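You operate a simulated robot arm through the tools that you are given. There is no shell and no other tool. Be economical: measure what you need, move in short steps, check, and stop when the job is done.

Carry out the task below with a simulated robot arm. There is one attempt and no reset: what you move stays moved.

TASK
Put the silver ring and the measuring cup in the grey crate.
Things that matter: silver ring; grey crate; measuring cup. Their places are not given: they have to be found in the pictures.

It is judged by the outcome, as a careful person would: the job done as asked, and still so three seconds after it is handed in. It fails if anything else is knocked over, pushed out of place, dropped, spilled or broken.

THE ROBOT
A 7-joint arm with a two-finger parallel gripper, fixed in place. Base frame: the origin is at the foot of the arm, x ahead of it, y to its left, z up; the work surface is at about z = 0.82. Lengths are in m, angles in degrees, forces in N, time in s.
With the tool pointing down near the work surface it reaches from about 0.3 to 0.7 m from the base axis. Its first joint turns from -66.0 to 66.0 degrees. Payload 1.57 kg.
Tool frame: the origin (TCP) lies between the finger pads and is the grasp point; the fingertips stand 0.03 m ahead of it; z points along the fingers, y is the line along which they close. The gripper opens to 0.11 m. The fingers are 0.024 m wide and 0.012 m thick; the gripper's body (0.048 by 0.112 m) begins 0.078 m behind the TCP.
Orientation is told as [roll, pitch, yaw] about the base's x, y, z axes, in that order, counted from this pose: with the fingers straight down and closing along the base's y, the tool's x points along the base's -x, its y along +y and its z along -z.

THE INTERFACE
- The arm moves only by the tool drive_tool. Its argument "moves" is one flat list of numbers, 7 for each row, row after row: the closure in counts, from 0 (fully open) to 255 (shut), then the shift along the tool's x, y, z in m, then the turn, a rotation vector about the tool's x, y, z in degrees. In form: [gripper, x, y, z, ax, ay, az, gripper, x, y, z, ax, ay, az, ...]. A call has 1 to 12 rows; each row shifts and turns the commanded pose from where the row before left it, along the tool's axes as they then stand. A row lasts 0.2 s, in which the tool goes at most 0.05 m and 8.6 degrees; a call with a longer step from one row to the next is refused whole, and so is a gripper value outside its range. A pose out of reach is approached as far as the arm can. The call stops where the force on the tool passes 40 N (or 10 N more than at its start, if that is more) or the arm is blocked; 0.2 s more then pass. The fingers move at their own pace (about 0.108 m/s each) and stop on an object; they squeeze with about 39 N. The grip force told is the motor's: it shows also when the fingers shut on nothing. Time passes only in rows, and 0.2 s behind the last, so rows that do not move let the fingers close. It gives the time, the measured TCP pose, the force on the tool (base axes), the opening and the grip force at its end, in the units of the frame above (readings bear some noise).
- Cameras (640 x 400 px; columns grow to the right, rows downward): "scene" is fixed at [0.181, -0.4164, 1.3916]; the picture's right is [0.53, -0.85, 0.00], its down [-0.58, -0.36, -0.73] and it looks along [0.62, 0.39, -0.69] (base axes); focal length 281 px, centre (320, 200). "wrist" rides on the gripper at [-0.036, 0, -0.08] in the tool frame; the picture's right is [0.00, -1.00, 0.00], its down [0.97, 0.00, -0.24] and it looks along [0.24, 0.00, 0.97] (tool axes); focal length 218 px, centre (320, 200).
- grab_frame(camera): a new picture of that camera. No time passes.
- pixel_to_xyz(camera, pixels): for up to 12 pixels [column, row] of the newest picture of that camera ("zoom" is the newest enlarged one), the place [x, y, z] in the base frame of the surface seen there, good to about 0.003 m. No time passes.
- close_up(camera, box): a new picture of the part [left, top, right, bottom] of that camera's present view, enlarged. No time passes.
- finish_job(): hands the job in; it is judged then, once.

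Work in short steps. Measure before you move; look again where a grasp or a placing could have gone wrong, and mend it. You have 60 turns and 20 pictures in all, the two below and enlarged ones among them. Open the gripper and draw the arm clear of the work before you hand the job in, unless the task says otherwise; then end with one line.

The tools are called as a command line: name --argument value ..., lists and objects as JSON in quotes. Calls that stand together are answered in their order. drive_tool: Moves the arm, as the interface text tells. Its arguments: {"type":"object","properties":{"moves":{"type":"array","items":{"type":"number"}}},"required":["moves"]} The other tools are called the same way: grab_frame (camera) takes a picture; pixel_to_xyz (camera, pixels) gives the place of the surface under pixels of a picture; close_up (camera, box) takes an enlarged picture of a part of a camera's view; finish_job () hands the job in.

At the start:

```text
time: 0.0
eef_pos: [0.4256, 0.026, 1.1725]
tool_rot: [0.0, 0.0, 0.1]
force: [-0.2, -0.4, 0.0]
finger_gap: 0.11
grip_force: 0.1
```

scene: 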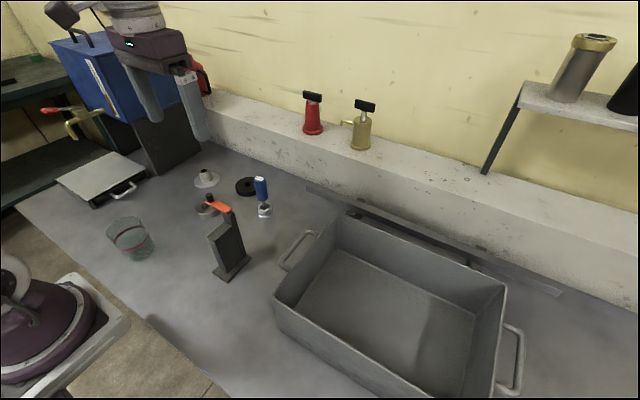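
wrist: 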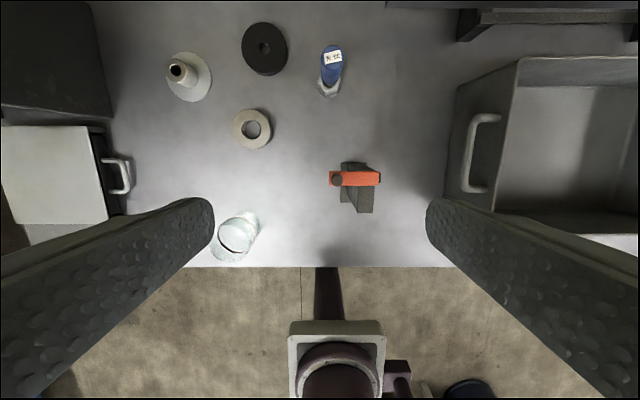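

The ring seems to be at wrist (252,129) and the cup at wrist (236,235). I'll enlarge both and measure them.

close_up --camera "wrist" --box '[140, 10, 400, 270]'

close_up --camera "scene" --box '[90, 150, 290, 290]'

pixel_to_xyz --camera "wrist" --pixels '[[236, 129], [268, 129], [252, 112], [252, 146], [252, 129], [215, 250], [236, 235], [250, 215], [357, 180], [280, 200], [480, 150], [190, 75]]'

pixel_to_xyz --camera "scene" --pixels '[[340, 216], [506, 290], [275, 298], [375, 300], [420, 340], [110, 232], [143, 226], [130, 255], [150, 250], [312, 235], [222, 208], [230, 270]]'

```text
1.54 times, centred on (270, 140) of wrist
```

zoom: 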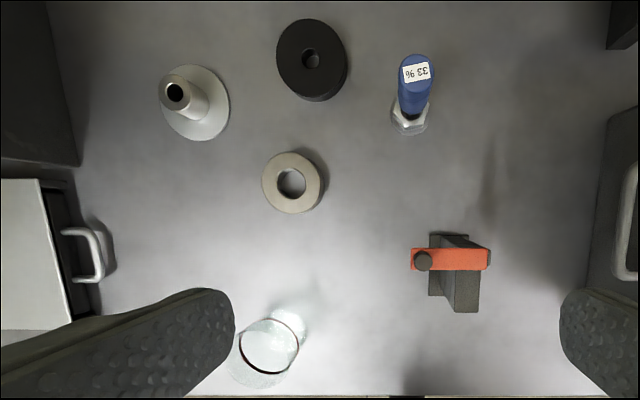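

```text
2.86 times, centred on (190, 220) of scene
```

zoom: 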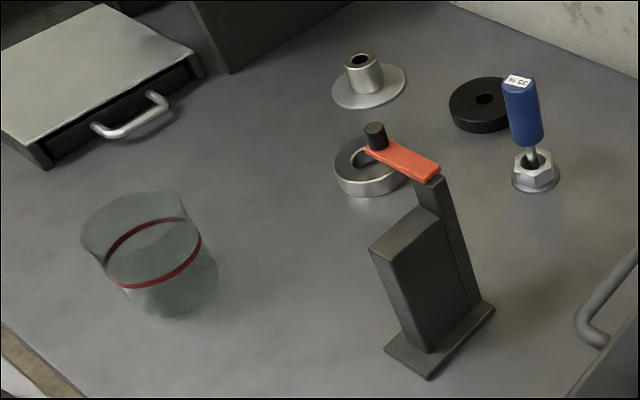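

```text
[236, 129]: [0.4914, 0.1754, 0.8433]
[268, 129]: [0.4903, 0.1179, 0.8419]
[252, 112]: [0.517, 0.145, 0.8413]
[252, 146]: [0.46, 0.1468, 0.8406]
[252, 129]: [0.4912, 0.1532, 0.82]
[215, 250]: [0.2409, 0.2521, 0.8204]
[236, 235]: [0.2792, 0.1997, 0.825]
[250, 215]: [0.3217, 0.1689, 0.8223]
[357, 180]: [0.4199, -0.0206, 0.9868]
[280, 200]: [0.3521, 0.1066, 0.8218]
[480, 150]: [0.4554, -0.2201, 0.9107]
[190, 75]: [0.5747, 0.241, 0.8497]
```

```text
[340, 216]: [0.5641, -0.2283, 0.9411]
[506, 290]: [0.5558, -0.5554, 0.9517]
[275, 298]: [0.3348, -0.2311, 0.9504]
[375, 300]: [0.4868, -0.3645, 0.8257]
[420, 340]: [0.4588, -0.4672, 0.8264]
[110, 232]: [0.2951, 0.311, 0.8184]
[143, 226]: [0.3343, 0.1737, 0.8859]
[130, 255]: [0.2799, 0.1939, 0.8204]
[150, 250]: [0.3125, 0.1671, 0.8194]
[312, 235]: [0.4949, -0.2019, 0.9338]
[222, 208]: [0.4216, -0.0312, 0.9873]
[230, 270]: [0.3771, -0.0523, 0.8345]
```

The ring is at about (0.489, 0.147), 0.06 wide and 0.022 high. The cup stands near (0.307, 0.183). I'll move above the ring and look again.

drive_tool --moves '[0, -0.0127, 0.0242, 0.025, 0, 0, 0, 0, -0.0127, 0.0242, 0.025, 0, 0, 0, 0, -0.0127, 0.0242, 0.025, 0, 0, 0, 0, -0.0127, 0.0242, 0.025, 0, 0, 0, 0, -0.0127, 0.0242, 0.025, 0, 0, 0, 0, 0, 0, 0.025, 0, 0, 0, 0, 0, 0, 0, 0, 0, 0]'

grab_frame --camera "wrist"

```text
time: 1.6
eef_pos: [0.4895, 0.1486, 1.0245]
tool_rot: [0.0, 0.1, 0.0]
force: [0.5, 0.1, 0.4]
finger_gap: 0.1101
grip_force: 0.2
```

```text
15 pictures are left
```

wrist: 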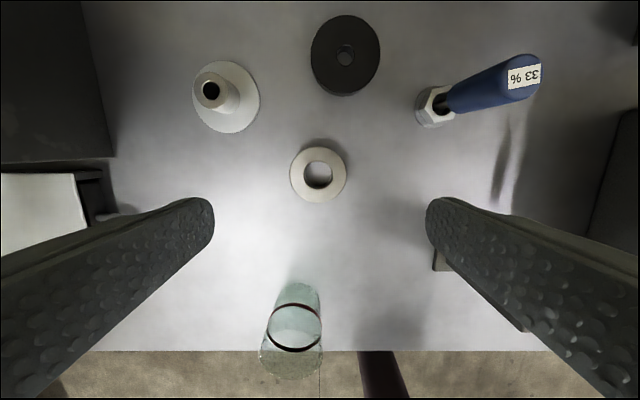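

The ring is at pixels 289–347 × 147–203, almost centred between the fingers. I'll measure its edges before going down.

pixel_to_xyz --camera "wrist" --pixels '[[294, 174], [342, 174], [318, 151], [318, 197], [318, 174], [293, 306], [293, 350], [272, 330], [319, 330], [291, 285]]'

```text
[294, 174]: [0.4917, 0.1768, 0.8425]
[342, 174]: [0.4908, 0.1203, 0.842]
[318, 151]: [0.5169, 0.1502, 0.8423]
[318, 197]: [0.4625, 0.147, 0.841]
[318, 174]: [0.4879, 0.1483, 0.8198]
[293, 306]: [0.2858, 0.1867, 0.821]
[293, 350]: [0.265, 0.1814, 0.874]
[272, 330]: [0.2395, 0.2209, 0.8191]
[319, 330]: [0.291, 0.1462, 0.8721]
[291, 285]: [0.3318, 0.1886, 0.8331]
```

The ring's centre is (0.490, 0.1485), 0.065 wide, and the TCP is aligned with it. I'll go straight down to z ≈ 0.855.

drive_tool --moves '[0, 0, 0, 0.035, 0, 0, 0, 0, 0, 0, 0.035, 0, 0, 0, 0, 0, 0, 0.035, 0, 0, 0, 0, 0, 0, 0.035, 0, 0, 0, 0, 0, 0, 0.02, 0, 0, 0, 0, 0, 0, 0.009, 0, 0, 0, 0, 0, 0, 0, 0, 0, 0]'

```text
time: 3.2
eef_pos: [0.4881, 0.1469, 0.8533]
tool_rot: [0.0, 0.0, 0.0]
force: [0.2, 0.3, 0.5]
finger_gap: 0.1101
grip_force: 0.0
```

The tips are just above the surface with no contact. I'll close on the ring.

drive_tool --moves '[255, 0, 0, 0, 0, 0, 0, 255, 0, 0, 0, 0, 0, 0, 255, 0, 0, 0, 0, 0, 0, 255, 0, 0, 0, 0, 0, 0, 255, 0, 0, -0.01, 0, 0, 0, 255, 0, 0, -0.04, 0, 0, 0, 255, 0, 0, -0.045, 0, 0, 0, 255, 0, 0, -0.045, 0, 0, 0, 255, 0, 0, -0.045, 0, 0, 0, 255, 0, 0, -0.045, 0, 0, 0, 255, 0, 0, 0, 0, 0, 0]'

```text
time: 5.6
eef_pos: [0.4869, 0.1475, 1.0843]
tool_rot: [0.0, 0.0, 0.0]
force: [0.1, -0.4, -4.8]
finger_gap: 0.0692
grip_force: 39.6
```

The ring is held (gap 0.069, 4.8 N). I'll carry it over the crate at z ≈ 1.08, which clears the clamp top at 0.987.

drive_tool --moves '[255, 0.001, -0.044, 0, 0, 0, 0, 255, 0.001, -0.044, 0, 0, 0, 0, 255, 0.001, -0.044, 0, 0, 0, 0, 255, 0.001, -0.044, 0, 0, 0, 0, 255, 0.001, -0.044, 0, 0, 0, 0, 255, 0.001, -0.044, 0, 0, 0, 0, 255, 0.001, -0.044, 0, 0, 0, 0, 255, 0, -0.044, 0, 0, 0, 0, 255, 0, -0.044, 0, 0, 0, 0, 255, 0, -0.044, 0, 0, 0, 0, 255, 0, -0.042, 0, 0, 0, 0, 255, 0, 0, 0, 0, 0, 0]'

grab_frame --camera "scene"

grab_frame --camera "wrist"

```text
time: 8.2
eef_pos: [0.4799, -0.3359, 1.0833]
tool_rot: [0.0, 0.1, 0.0]
force: [0.7, -0.4, -4.9]
finger_gap: 0.0691
grip_force: 39.1
```

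```text
14 pictures are left
```

scene: 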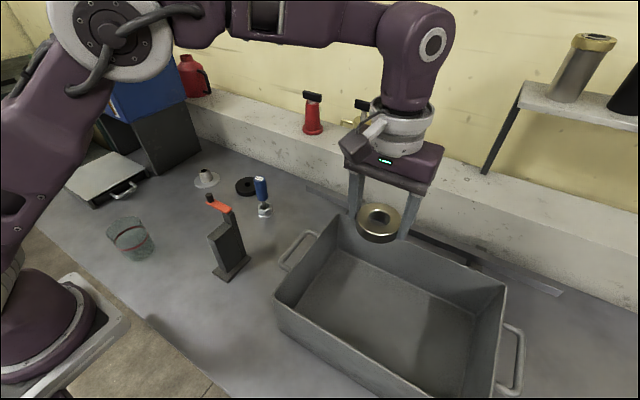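

```text
13 pictures are left
```

wrist: 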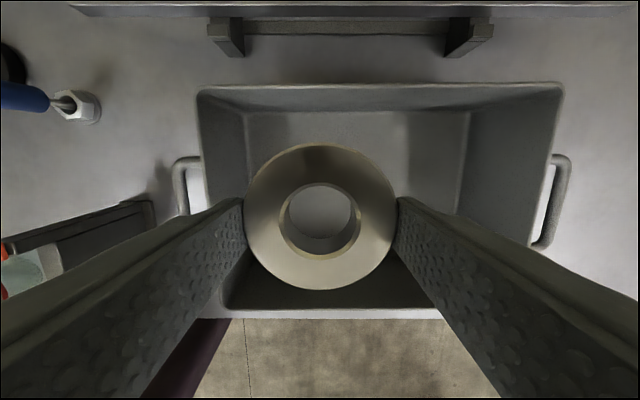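

I'll check the crate's inner limits: rim at rows 84 and 310, columns 198–563, and floor at columns 246–470.

pixel_to_xyz --camera "wrist" --pixels '[[201, 92], [560, 86], [250, 113], [468, 113], [380, 84], [380, 111], [235, 305], [400, 305], [450, 205], [360, 290]]'

```text
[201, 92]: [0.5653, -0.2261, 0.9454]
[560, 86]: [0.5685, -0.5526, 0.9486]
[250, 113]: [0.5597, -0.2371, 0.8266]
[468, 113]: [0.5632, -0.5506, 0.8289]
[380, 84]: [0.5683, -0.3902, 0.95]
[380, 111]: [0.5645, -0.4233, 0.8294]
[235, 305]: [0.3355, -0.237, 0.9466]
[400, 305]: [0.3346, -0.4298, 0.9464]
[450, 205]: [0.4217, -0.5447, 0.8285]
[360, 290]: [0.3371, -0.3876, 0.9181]
```

The inside spans x 0.34–0.56 and y −0.235 to −0.55, with the floor at 0.828. I'll lower the ring to TCP z ≈ 0.864.

drive_tool --moves '[255, -0.01, 0, 0.04, 0, 0, 0, 255, 0, 0, 0.045, 0, 0, 0, 255, 0, 0, 0.045, 0, 0, 0, 255, 0, 0, 0.045, 0, 0, 0, 255, 0, 0, 0.03, 0, 0, 0, 255, 0, 0, 0.014, 0, 0, 0, 255, 0, 0, 0, 0, 0, 0]'

```text
time: 9.8
eef_pos: [0.4909, -0.335, 0.8647]
tool_rot: [0.1, -0.1, 0.0]
force: [-0.2, -0.2, -4.8]
finger_gap: 0.0693
grip_force: 39.4
```

The ring still hangs a few millimetres above the floor. I'll ease it down 3 mm, open and go up.

drive_tool --moves '[255, 0, 0, 0.003, 0, 0, 0, 0, 0, 0, 0, 0, 0, 0, 0, 0, 0, 0, 0, 0, 0, 0, 0, 0, 0, 0, 0, 0, 0, 0, 0, -0.02, 0, 0, 0, 0, 0, 0, -0.045, 0, 0, 0, 0, 0, 0, -0.045, 0, 0, 0, 0, 0, 0, -0.045, 0, 0, 0, 0, 0, 0, -0.045, 0, 0, 0, 0, 0, 0, -0.03, 0, 0, 0]'

grab_frame --camera "wrist"

```text
time: 12.0
eef_pos: [0.4954, -0.3352, 1.093]
tool_rot: [0.1, 0.1, 0.0]
force: [0.2, 0.5, -0.2]
finger_gap: 0.11
grip_force: 0.0
```

```text
12 pictures are left
```

wrist: 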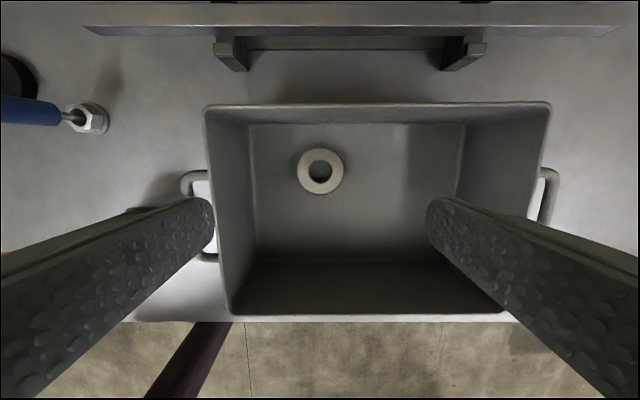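

The ring lies flat in the crate. Now I'll move above the cup, at about (0.303, 0.183).

drive_tool --moves '[0, 0.016, 0.0432, 0, 0, 0, 0, 0, 0.016, 0.0432, 0, 0, 0, 0, 0, 0.016, 0.0432, 0, 0, 0, 0, 0, 0.016, 0.0432, 0, 0, 0, 0, 0, 0.016, 0.0432, 0, 0, 0, 0, 0, 0.016, 0.0432, 0, 0, 0, 0, 0, 0.016, 0.0432, 0, 0, 0, 0, 0, 0.016, 0.0432, 0, 0, 0, 0, 0, 0.016, 0.0432, 0, 0, 0, 0, 0, 0.016, 0.0432, 0, 0, 0, 0, 0, 0.016, 0.0432, 0, 0, 0, 0, 0, 0.016, 0.0432, 0, 0, 0, 0]'

grab_frame --camera "wrist"

```text
time: 14.6
eef_pos: [0.3009, 0.1854, 1.0905]
tool_rot: [0.0, -0.1, -0.1]
force: [0.4, -0.4, -0.1]
finger_gap: 0.1098
grip_force: 0.0
```

```text
11 pictures are left
```

wrist: 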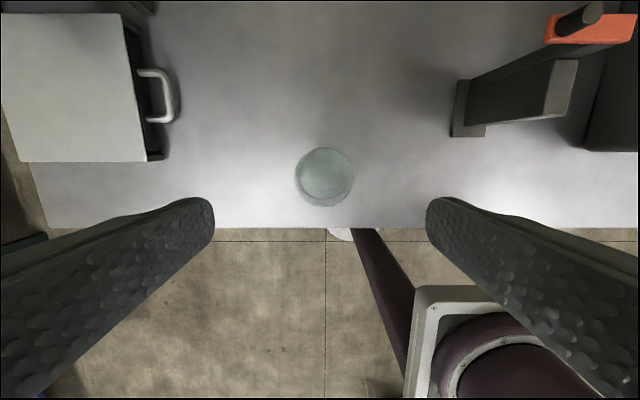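

close_up --camera "wrist" --box '[260, 125, 390, 235]'

close_up --camera "scene" --box '[90, 190, 180, 280]'

pixel_to_xyz --camera "wrist" --pixels '[[326, 148], [297, 178], [353, 178], [324, 175], [324, 203], [310, 160], [340, 160], [310, 200], [340, 198], [152, 90], [322, 215]]'

```text
3.64 times, centred on (325, 180) of wrist
```

zoom: 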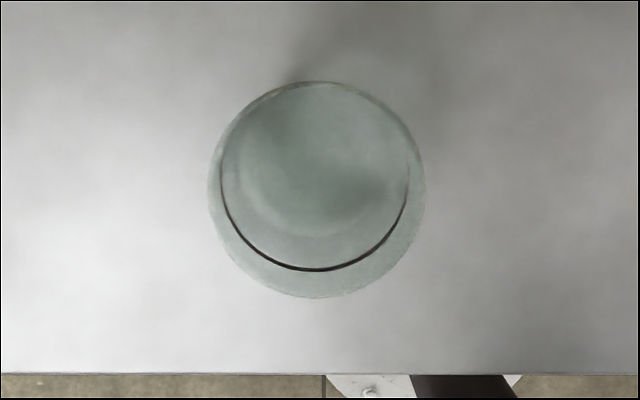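

```text
4.44 times, centred on (135, 235) of scene
```

zoom: 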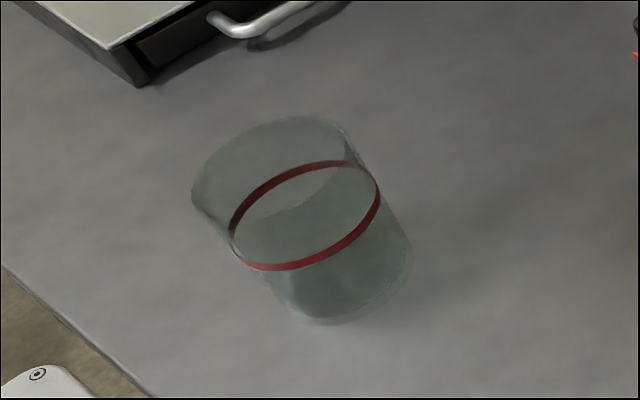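

```text
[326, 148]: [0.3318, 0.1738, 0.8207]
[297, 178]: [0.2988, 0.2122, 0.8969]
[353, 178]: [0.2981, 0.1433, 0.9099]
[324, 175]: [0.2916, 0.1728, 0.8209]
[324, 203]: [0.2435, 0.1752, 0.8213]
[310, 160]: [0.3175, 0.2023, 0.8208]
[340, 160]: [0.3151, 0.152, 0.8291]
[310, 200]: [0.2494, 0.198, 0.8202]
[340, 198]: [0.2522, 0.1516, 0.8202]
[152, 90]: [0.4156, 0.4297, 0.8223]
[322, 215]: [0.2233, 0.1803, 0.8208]
```

From the rim outline (zoom columns 207–427, bottom row 298), the cup centre is (0.3006, 0.180), 0.074 wide and about 0.085 high. I'll shift −5 mm in y and go down around it.

drive_tool --moves '[0, 0, -0.0054, 0, 0, 0, 0, 0, 0, 0, 0.04, 0, 0, 0, 0, 0, 0, 0.04, 0, 0, 0, 0, 0, 0, 0.04, 0, 0, 0, 0, 0, 0, 0.04, 0, 0, 0, 0, 0, 0, 0.035, 0, 0, 0, 0, 0, 0, 0.028, 0, 0, 0, 0, 0, 0, 0, 0, 0, 0]'

grab_frame --camera "wrist"

```text
time: 16.4
eef_pos: [0.2988, 0.1763, 0.8685]
tool_rot: [0.0, -0.1, 0.0]
force: [0.0, 0.8, -0.1]
finger_gap: 0.1099
grip_force: 0.1
```

```text
8 pictures are left
```

wrist: 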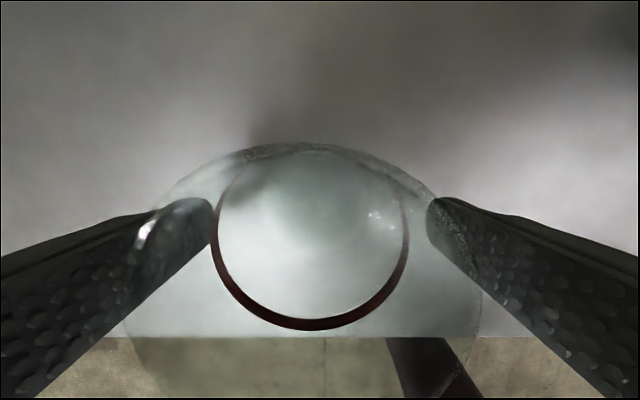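

The cup is between the fingers, with the band centre at (310, 238) against a TCP projection of (320, 240). I'll shift +4 mm in y and close.

drive_tool --moves '[0, 0, 0.004, 0, 0, 0, 0, 255, 0, 0, 0, 0, 0, 0, 255, 0, 0, 0, 0, 0, 0, 255, 0, 0, 0, 0, 0, 0, 255, 0, 0, 0, 0, 0, 0, 255, 0, 0, -0.01, 0, 0, 0, 255, 0, 0, -0.02, 0, 0, 0, 255, 0, 0, -0.02, 0, 0, 0, 255, 0, 0, 0, 0, 0, 0]'

grab_frame --camera "scene"

```text
time: 18.4
eef_pos: [0.2996, 0.1824, 0.9195]
tool_rot: [0.0, 0.0, 0.0]
force: [1.1, -0.2, -0.8]
finger_gap: 0.0708
grip_force: 38.9
```

```text
7 pictures are left
```

scene: 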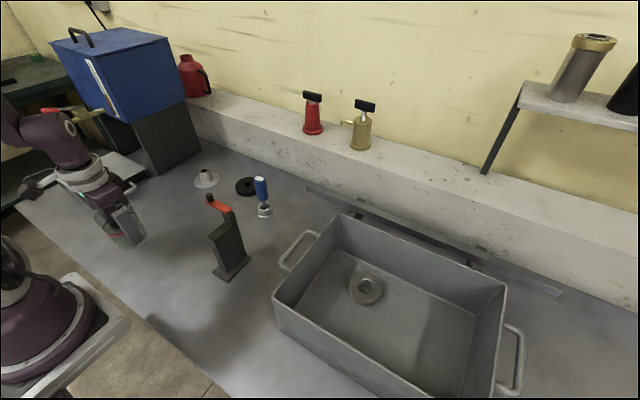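

The cup is gripped (gap 0.071). I'll raise it to z ≈ 1.10 and carry it towards the crate.

drive_tool --moves '[255, 0, 0, -0.045, 0, 0, 0, 255, 0, 0, -0.045, 0, 0, 0, 255, 0, 0, -0.045, 0, 0, 0, 255, 0, 0, -0.045, 0, 0, 0, 255, -0.01, -0.0444, 0, 0, 0, 0, 255, -0.01, -0.0444, 0, 0, 0, 0, 255, -0.01, -0.0444, 0, 0, 0, 0, 255, -0.01, -0.0444, 0, 0, 0, 0, 255, -0.01, -0.0444, 0, 0, 0, 0, 255, -0.01, -0.0444, 0, 0, 0, 0, 255, -0.01, -0.0444, 0, 0, 0, 0]'

drive_tool --moves '[255, -0.01, -0.0444, 0, 0, 0, 0, 255, -0.01, -0.0444, 0, 0, 0, 0, 255, -0.01, -0.0444, 0, 0, 0, 0, 255, -0.01, -0.0444, 0, 0, 0, 0, 255, -0.01, -0.0444, 0, 0, 0, 0, 255, -0.01, -0.0444, 0, 0, 0, 0, 255, -0.01, -0.0444, 0, 0, 0, 0, 255, 0, 0, 0, 0, 0, 0]'

grab_frame --camera "scene"

```text
time: 20.8
eef_pos: [0.3681, -0.1284, 1.0999]
tool_rot: [0.0, 0.1, 0.0]
force: [-0.2, 0.3, -1.0]
finger_gap: 0.0707
grip_force: 38.9
```

```text
time: 22.6
eef_pos: [0.4399, -0.426, 1.0945]
tool_rot: [0.6, 1.2, 1.4]
force: [0.3, 0.0, -1.7]
finger_gap: 0.0707
grip_force: 39.0
out of reach, approached as far as the arm can: row 7
```

```text
6 pictures are left
```

scene: 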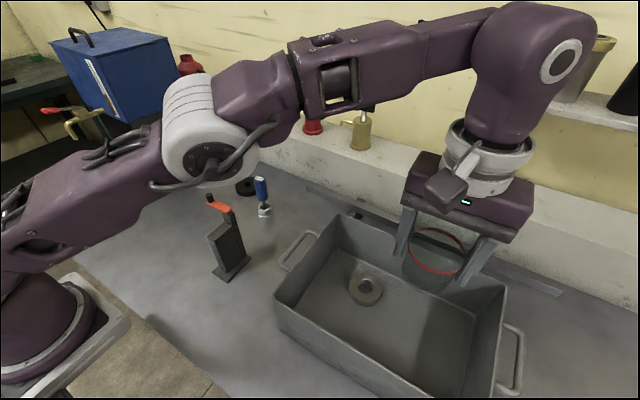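

The cup is over the crate at the edge of reach for this height. I'll back off slightly and start down, then read the pose.

drive_tool --moves '[255, 0.015, 0.01, 0.01, 0, 0, 0, 255, 0, 0, 0.03, 0, 0, 0, 255, 0, 0, 0, 0, 0, 0]'

```text
time: 23.4
eef_pos: [0.4244, -0.4291, 1.0584]
tool_rot: [0.1, 0.0, 0.0]
force: [-0.5, -0.3, -0.5]
finger_gap: 0.0706
grip_force: 38.7
```

The pose is upright at (0.424, −0.429). I'll go down 0.177 to z ≈ 0.881.

drive_tool --moves '[255, 0, 0, 0.04, 0, 0, 0, 255, 0, 0, 0.04, 0, 0, 0, 255, 0, 0, 0.04, 0, 0, 0, 255, 0, 0, 0.035, 0, 0, 0, 255, 0, 0, 0.022, 0, 0, 0, 255, 0, 0, 0, 0, 0, 0]'

```text
time: 24.8
eef_pos: [0.4236, -0.4301, 0.8799]
tool_rot: [0.0, 0.1, 0.0]
force: [0.2, 0.9, -0.4]
finger_gap: 0.0705
grip_force: 39.3
```

I'll lower the last ~3 mm and check for contact.

drive_tool --moves '[255, 0, 0, 0.003, 0, 0, 0, 255, 0, 0, 0, 0, 0, 0]'

```text
time: 25.4
eef_pos: [0.4241, -0.4299, 0.8779]
tool_rot: [0.0, 0.0, 0.1]
force: [-0.4, 0.3, -0.3]
finger_gap: 0.0707
grip_force: 39.2
```

The cup is about at the floor. I'll open and rise straight up.

drive_tool --moves '[255, 0, 0, 0.001, 0, 0, 0, 0, 0, 0, 0, 0, 0, 0, 0, 0, 0, 0, 0, 0, 0, 0, 0, 0, 0, 0, 0, 0, 0, 0, 0, -0.02, 0, 0, 0, 0, 0, 0, -0.04, 0, 0, 0, 0, 0, 0, -0.045, 0, 0, 0, 0, 0, 0, -0.045, 0, 0, 0, 0, 0, 0, -0.045, 0, 0, 0, 0, 0.01, 0.045, 0, 0, 0, 0, 0, 0.01, 0.045, 0, 0, 0, 0, 0, 0.01, 0.045, 0, 0, 0, 0]'

drive_tool --moves '[0, 0, 0.045, -0.01, 0, 0, 0, 0, 0, 0.045, -0.01, 0, 0, 0, 0, 0, 0.045, -0.01, 0, 0, 0, 0, 0, 0.045, -0.01, 0, 0, 0, 0, 0, 0.045, -0.01, 0, 0, 0, 0, 0, 0.045, -0.01, 0, 0, 0]'

grab_frame --camera "scene"

```text
time: 28.0
eef_pos: [0.3951, -0.2945, 1.0751]
tool_rot: [0.0, -0.1, 0.0]
force: [0.1, -0.6, 0.0]
finger_gap: 0.1101
grip_force: 0.1
```

```text
time: 29.4
eef_pos: [0.3924, -0.023, 1.1314]
tool_rot: [0.0, 0.0, 0.0]
force: [-0.5, -0.2, -0.3]
finger_gap: 0.11
grip_force: 0.0
```

```text
5 pictures are left
```

scene: 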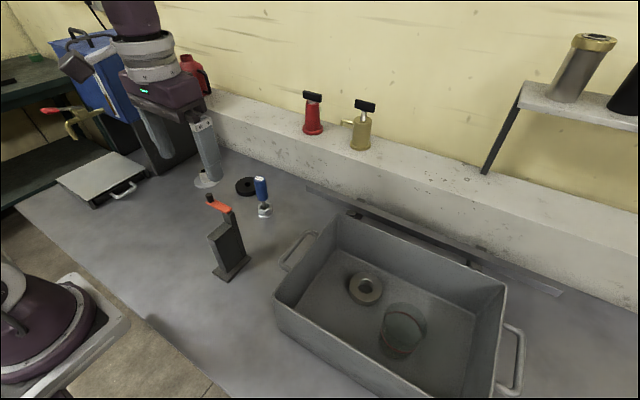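

The ring lies at (365, 287) and the cup stands upright at (402, 330), both inside the crate. Nothing else has moved, and the arm is clear with the gripper open, so I'll hand in.

finish_job

```text
The job is handed in.
```

The silver ring and the measuring cup are both in the grey crate, the ring lying flat and the cup standing upright, and the last picture shows nothing else moved.
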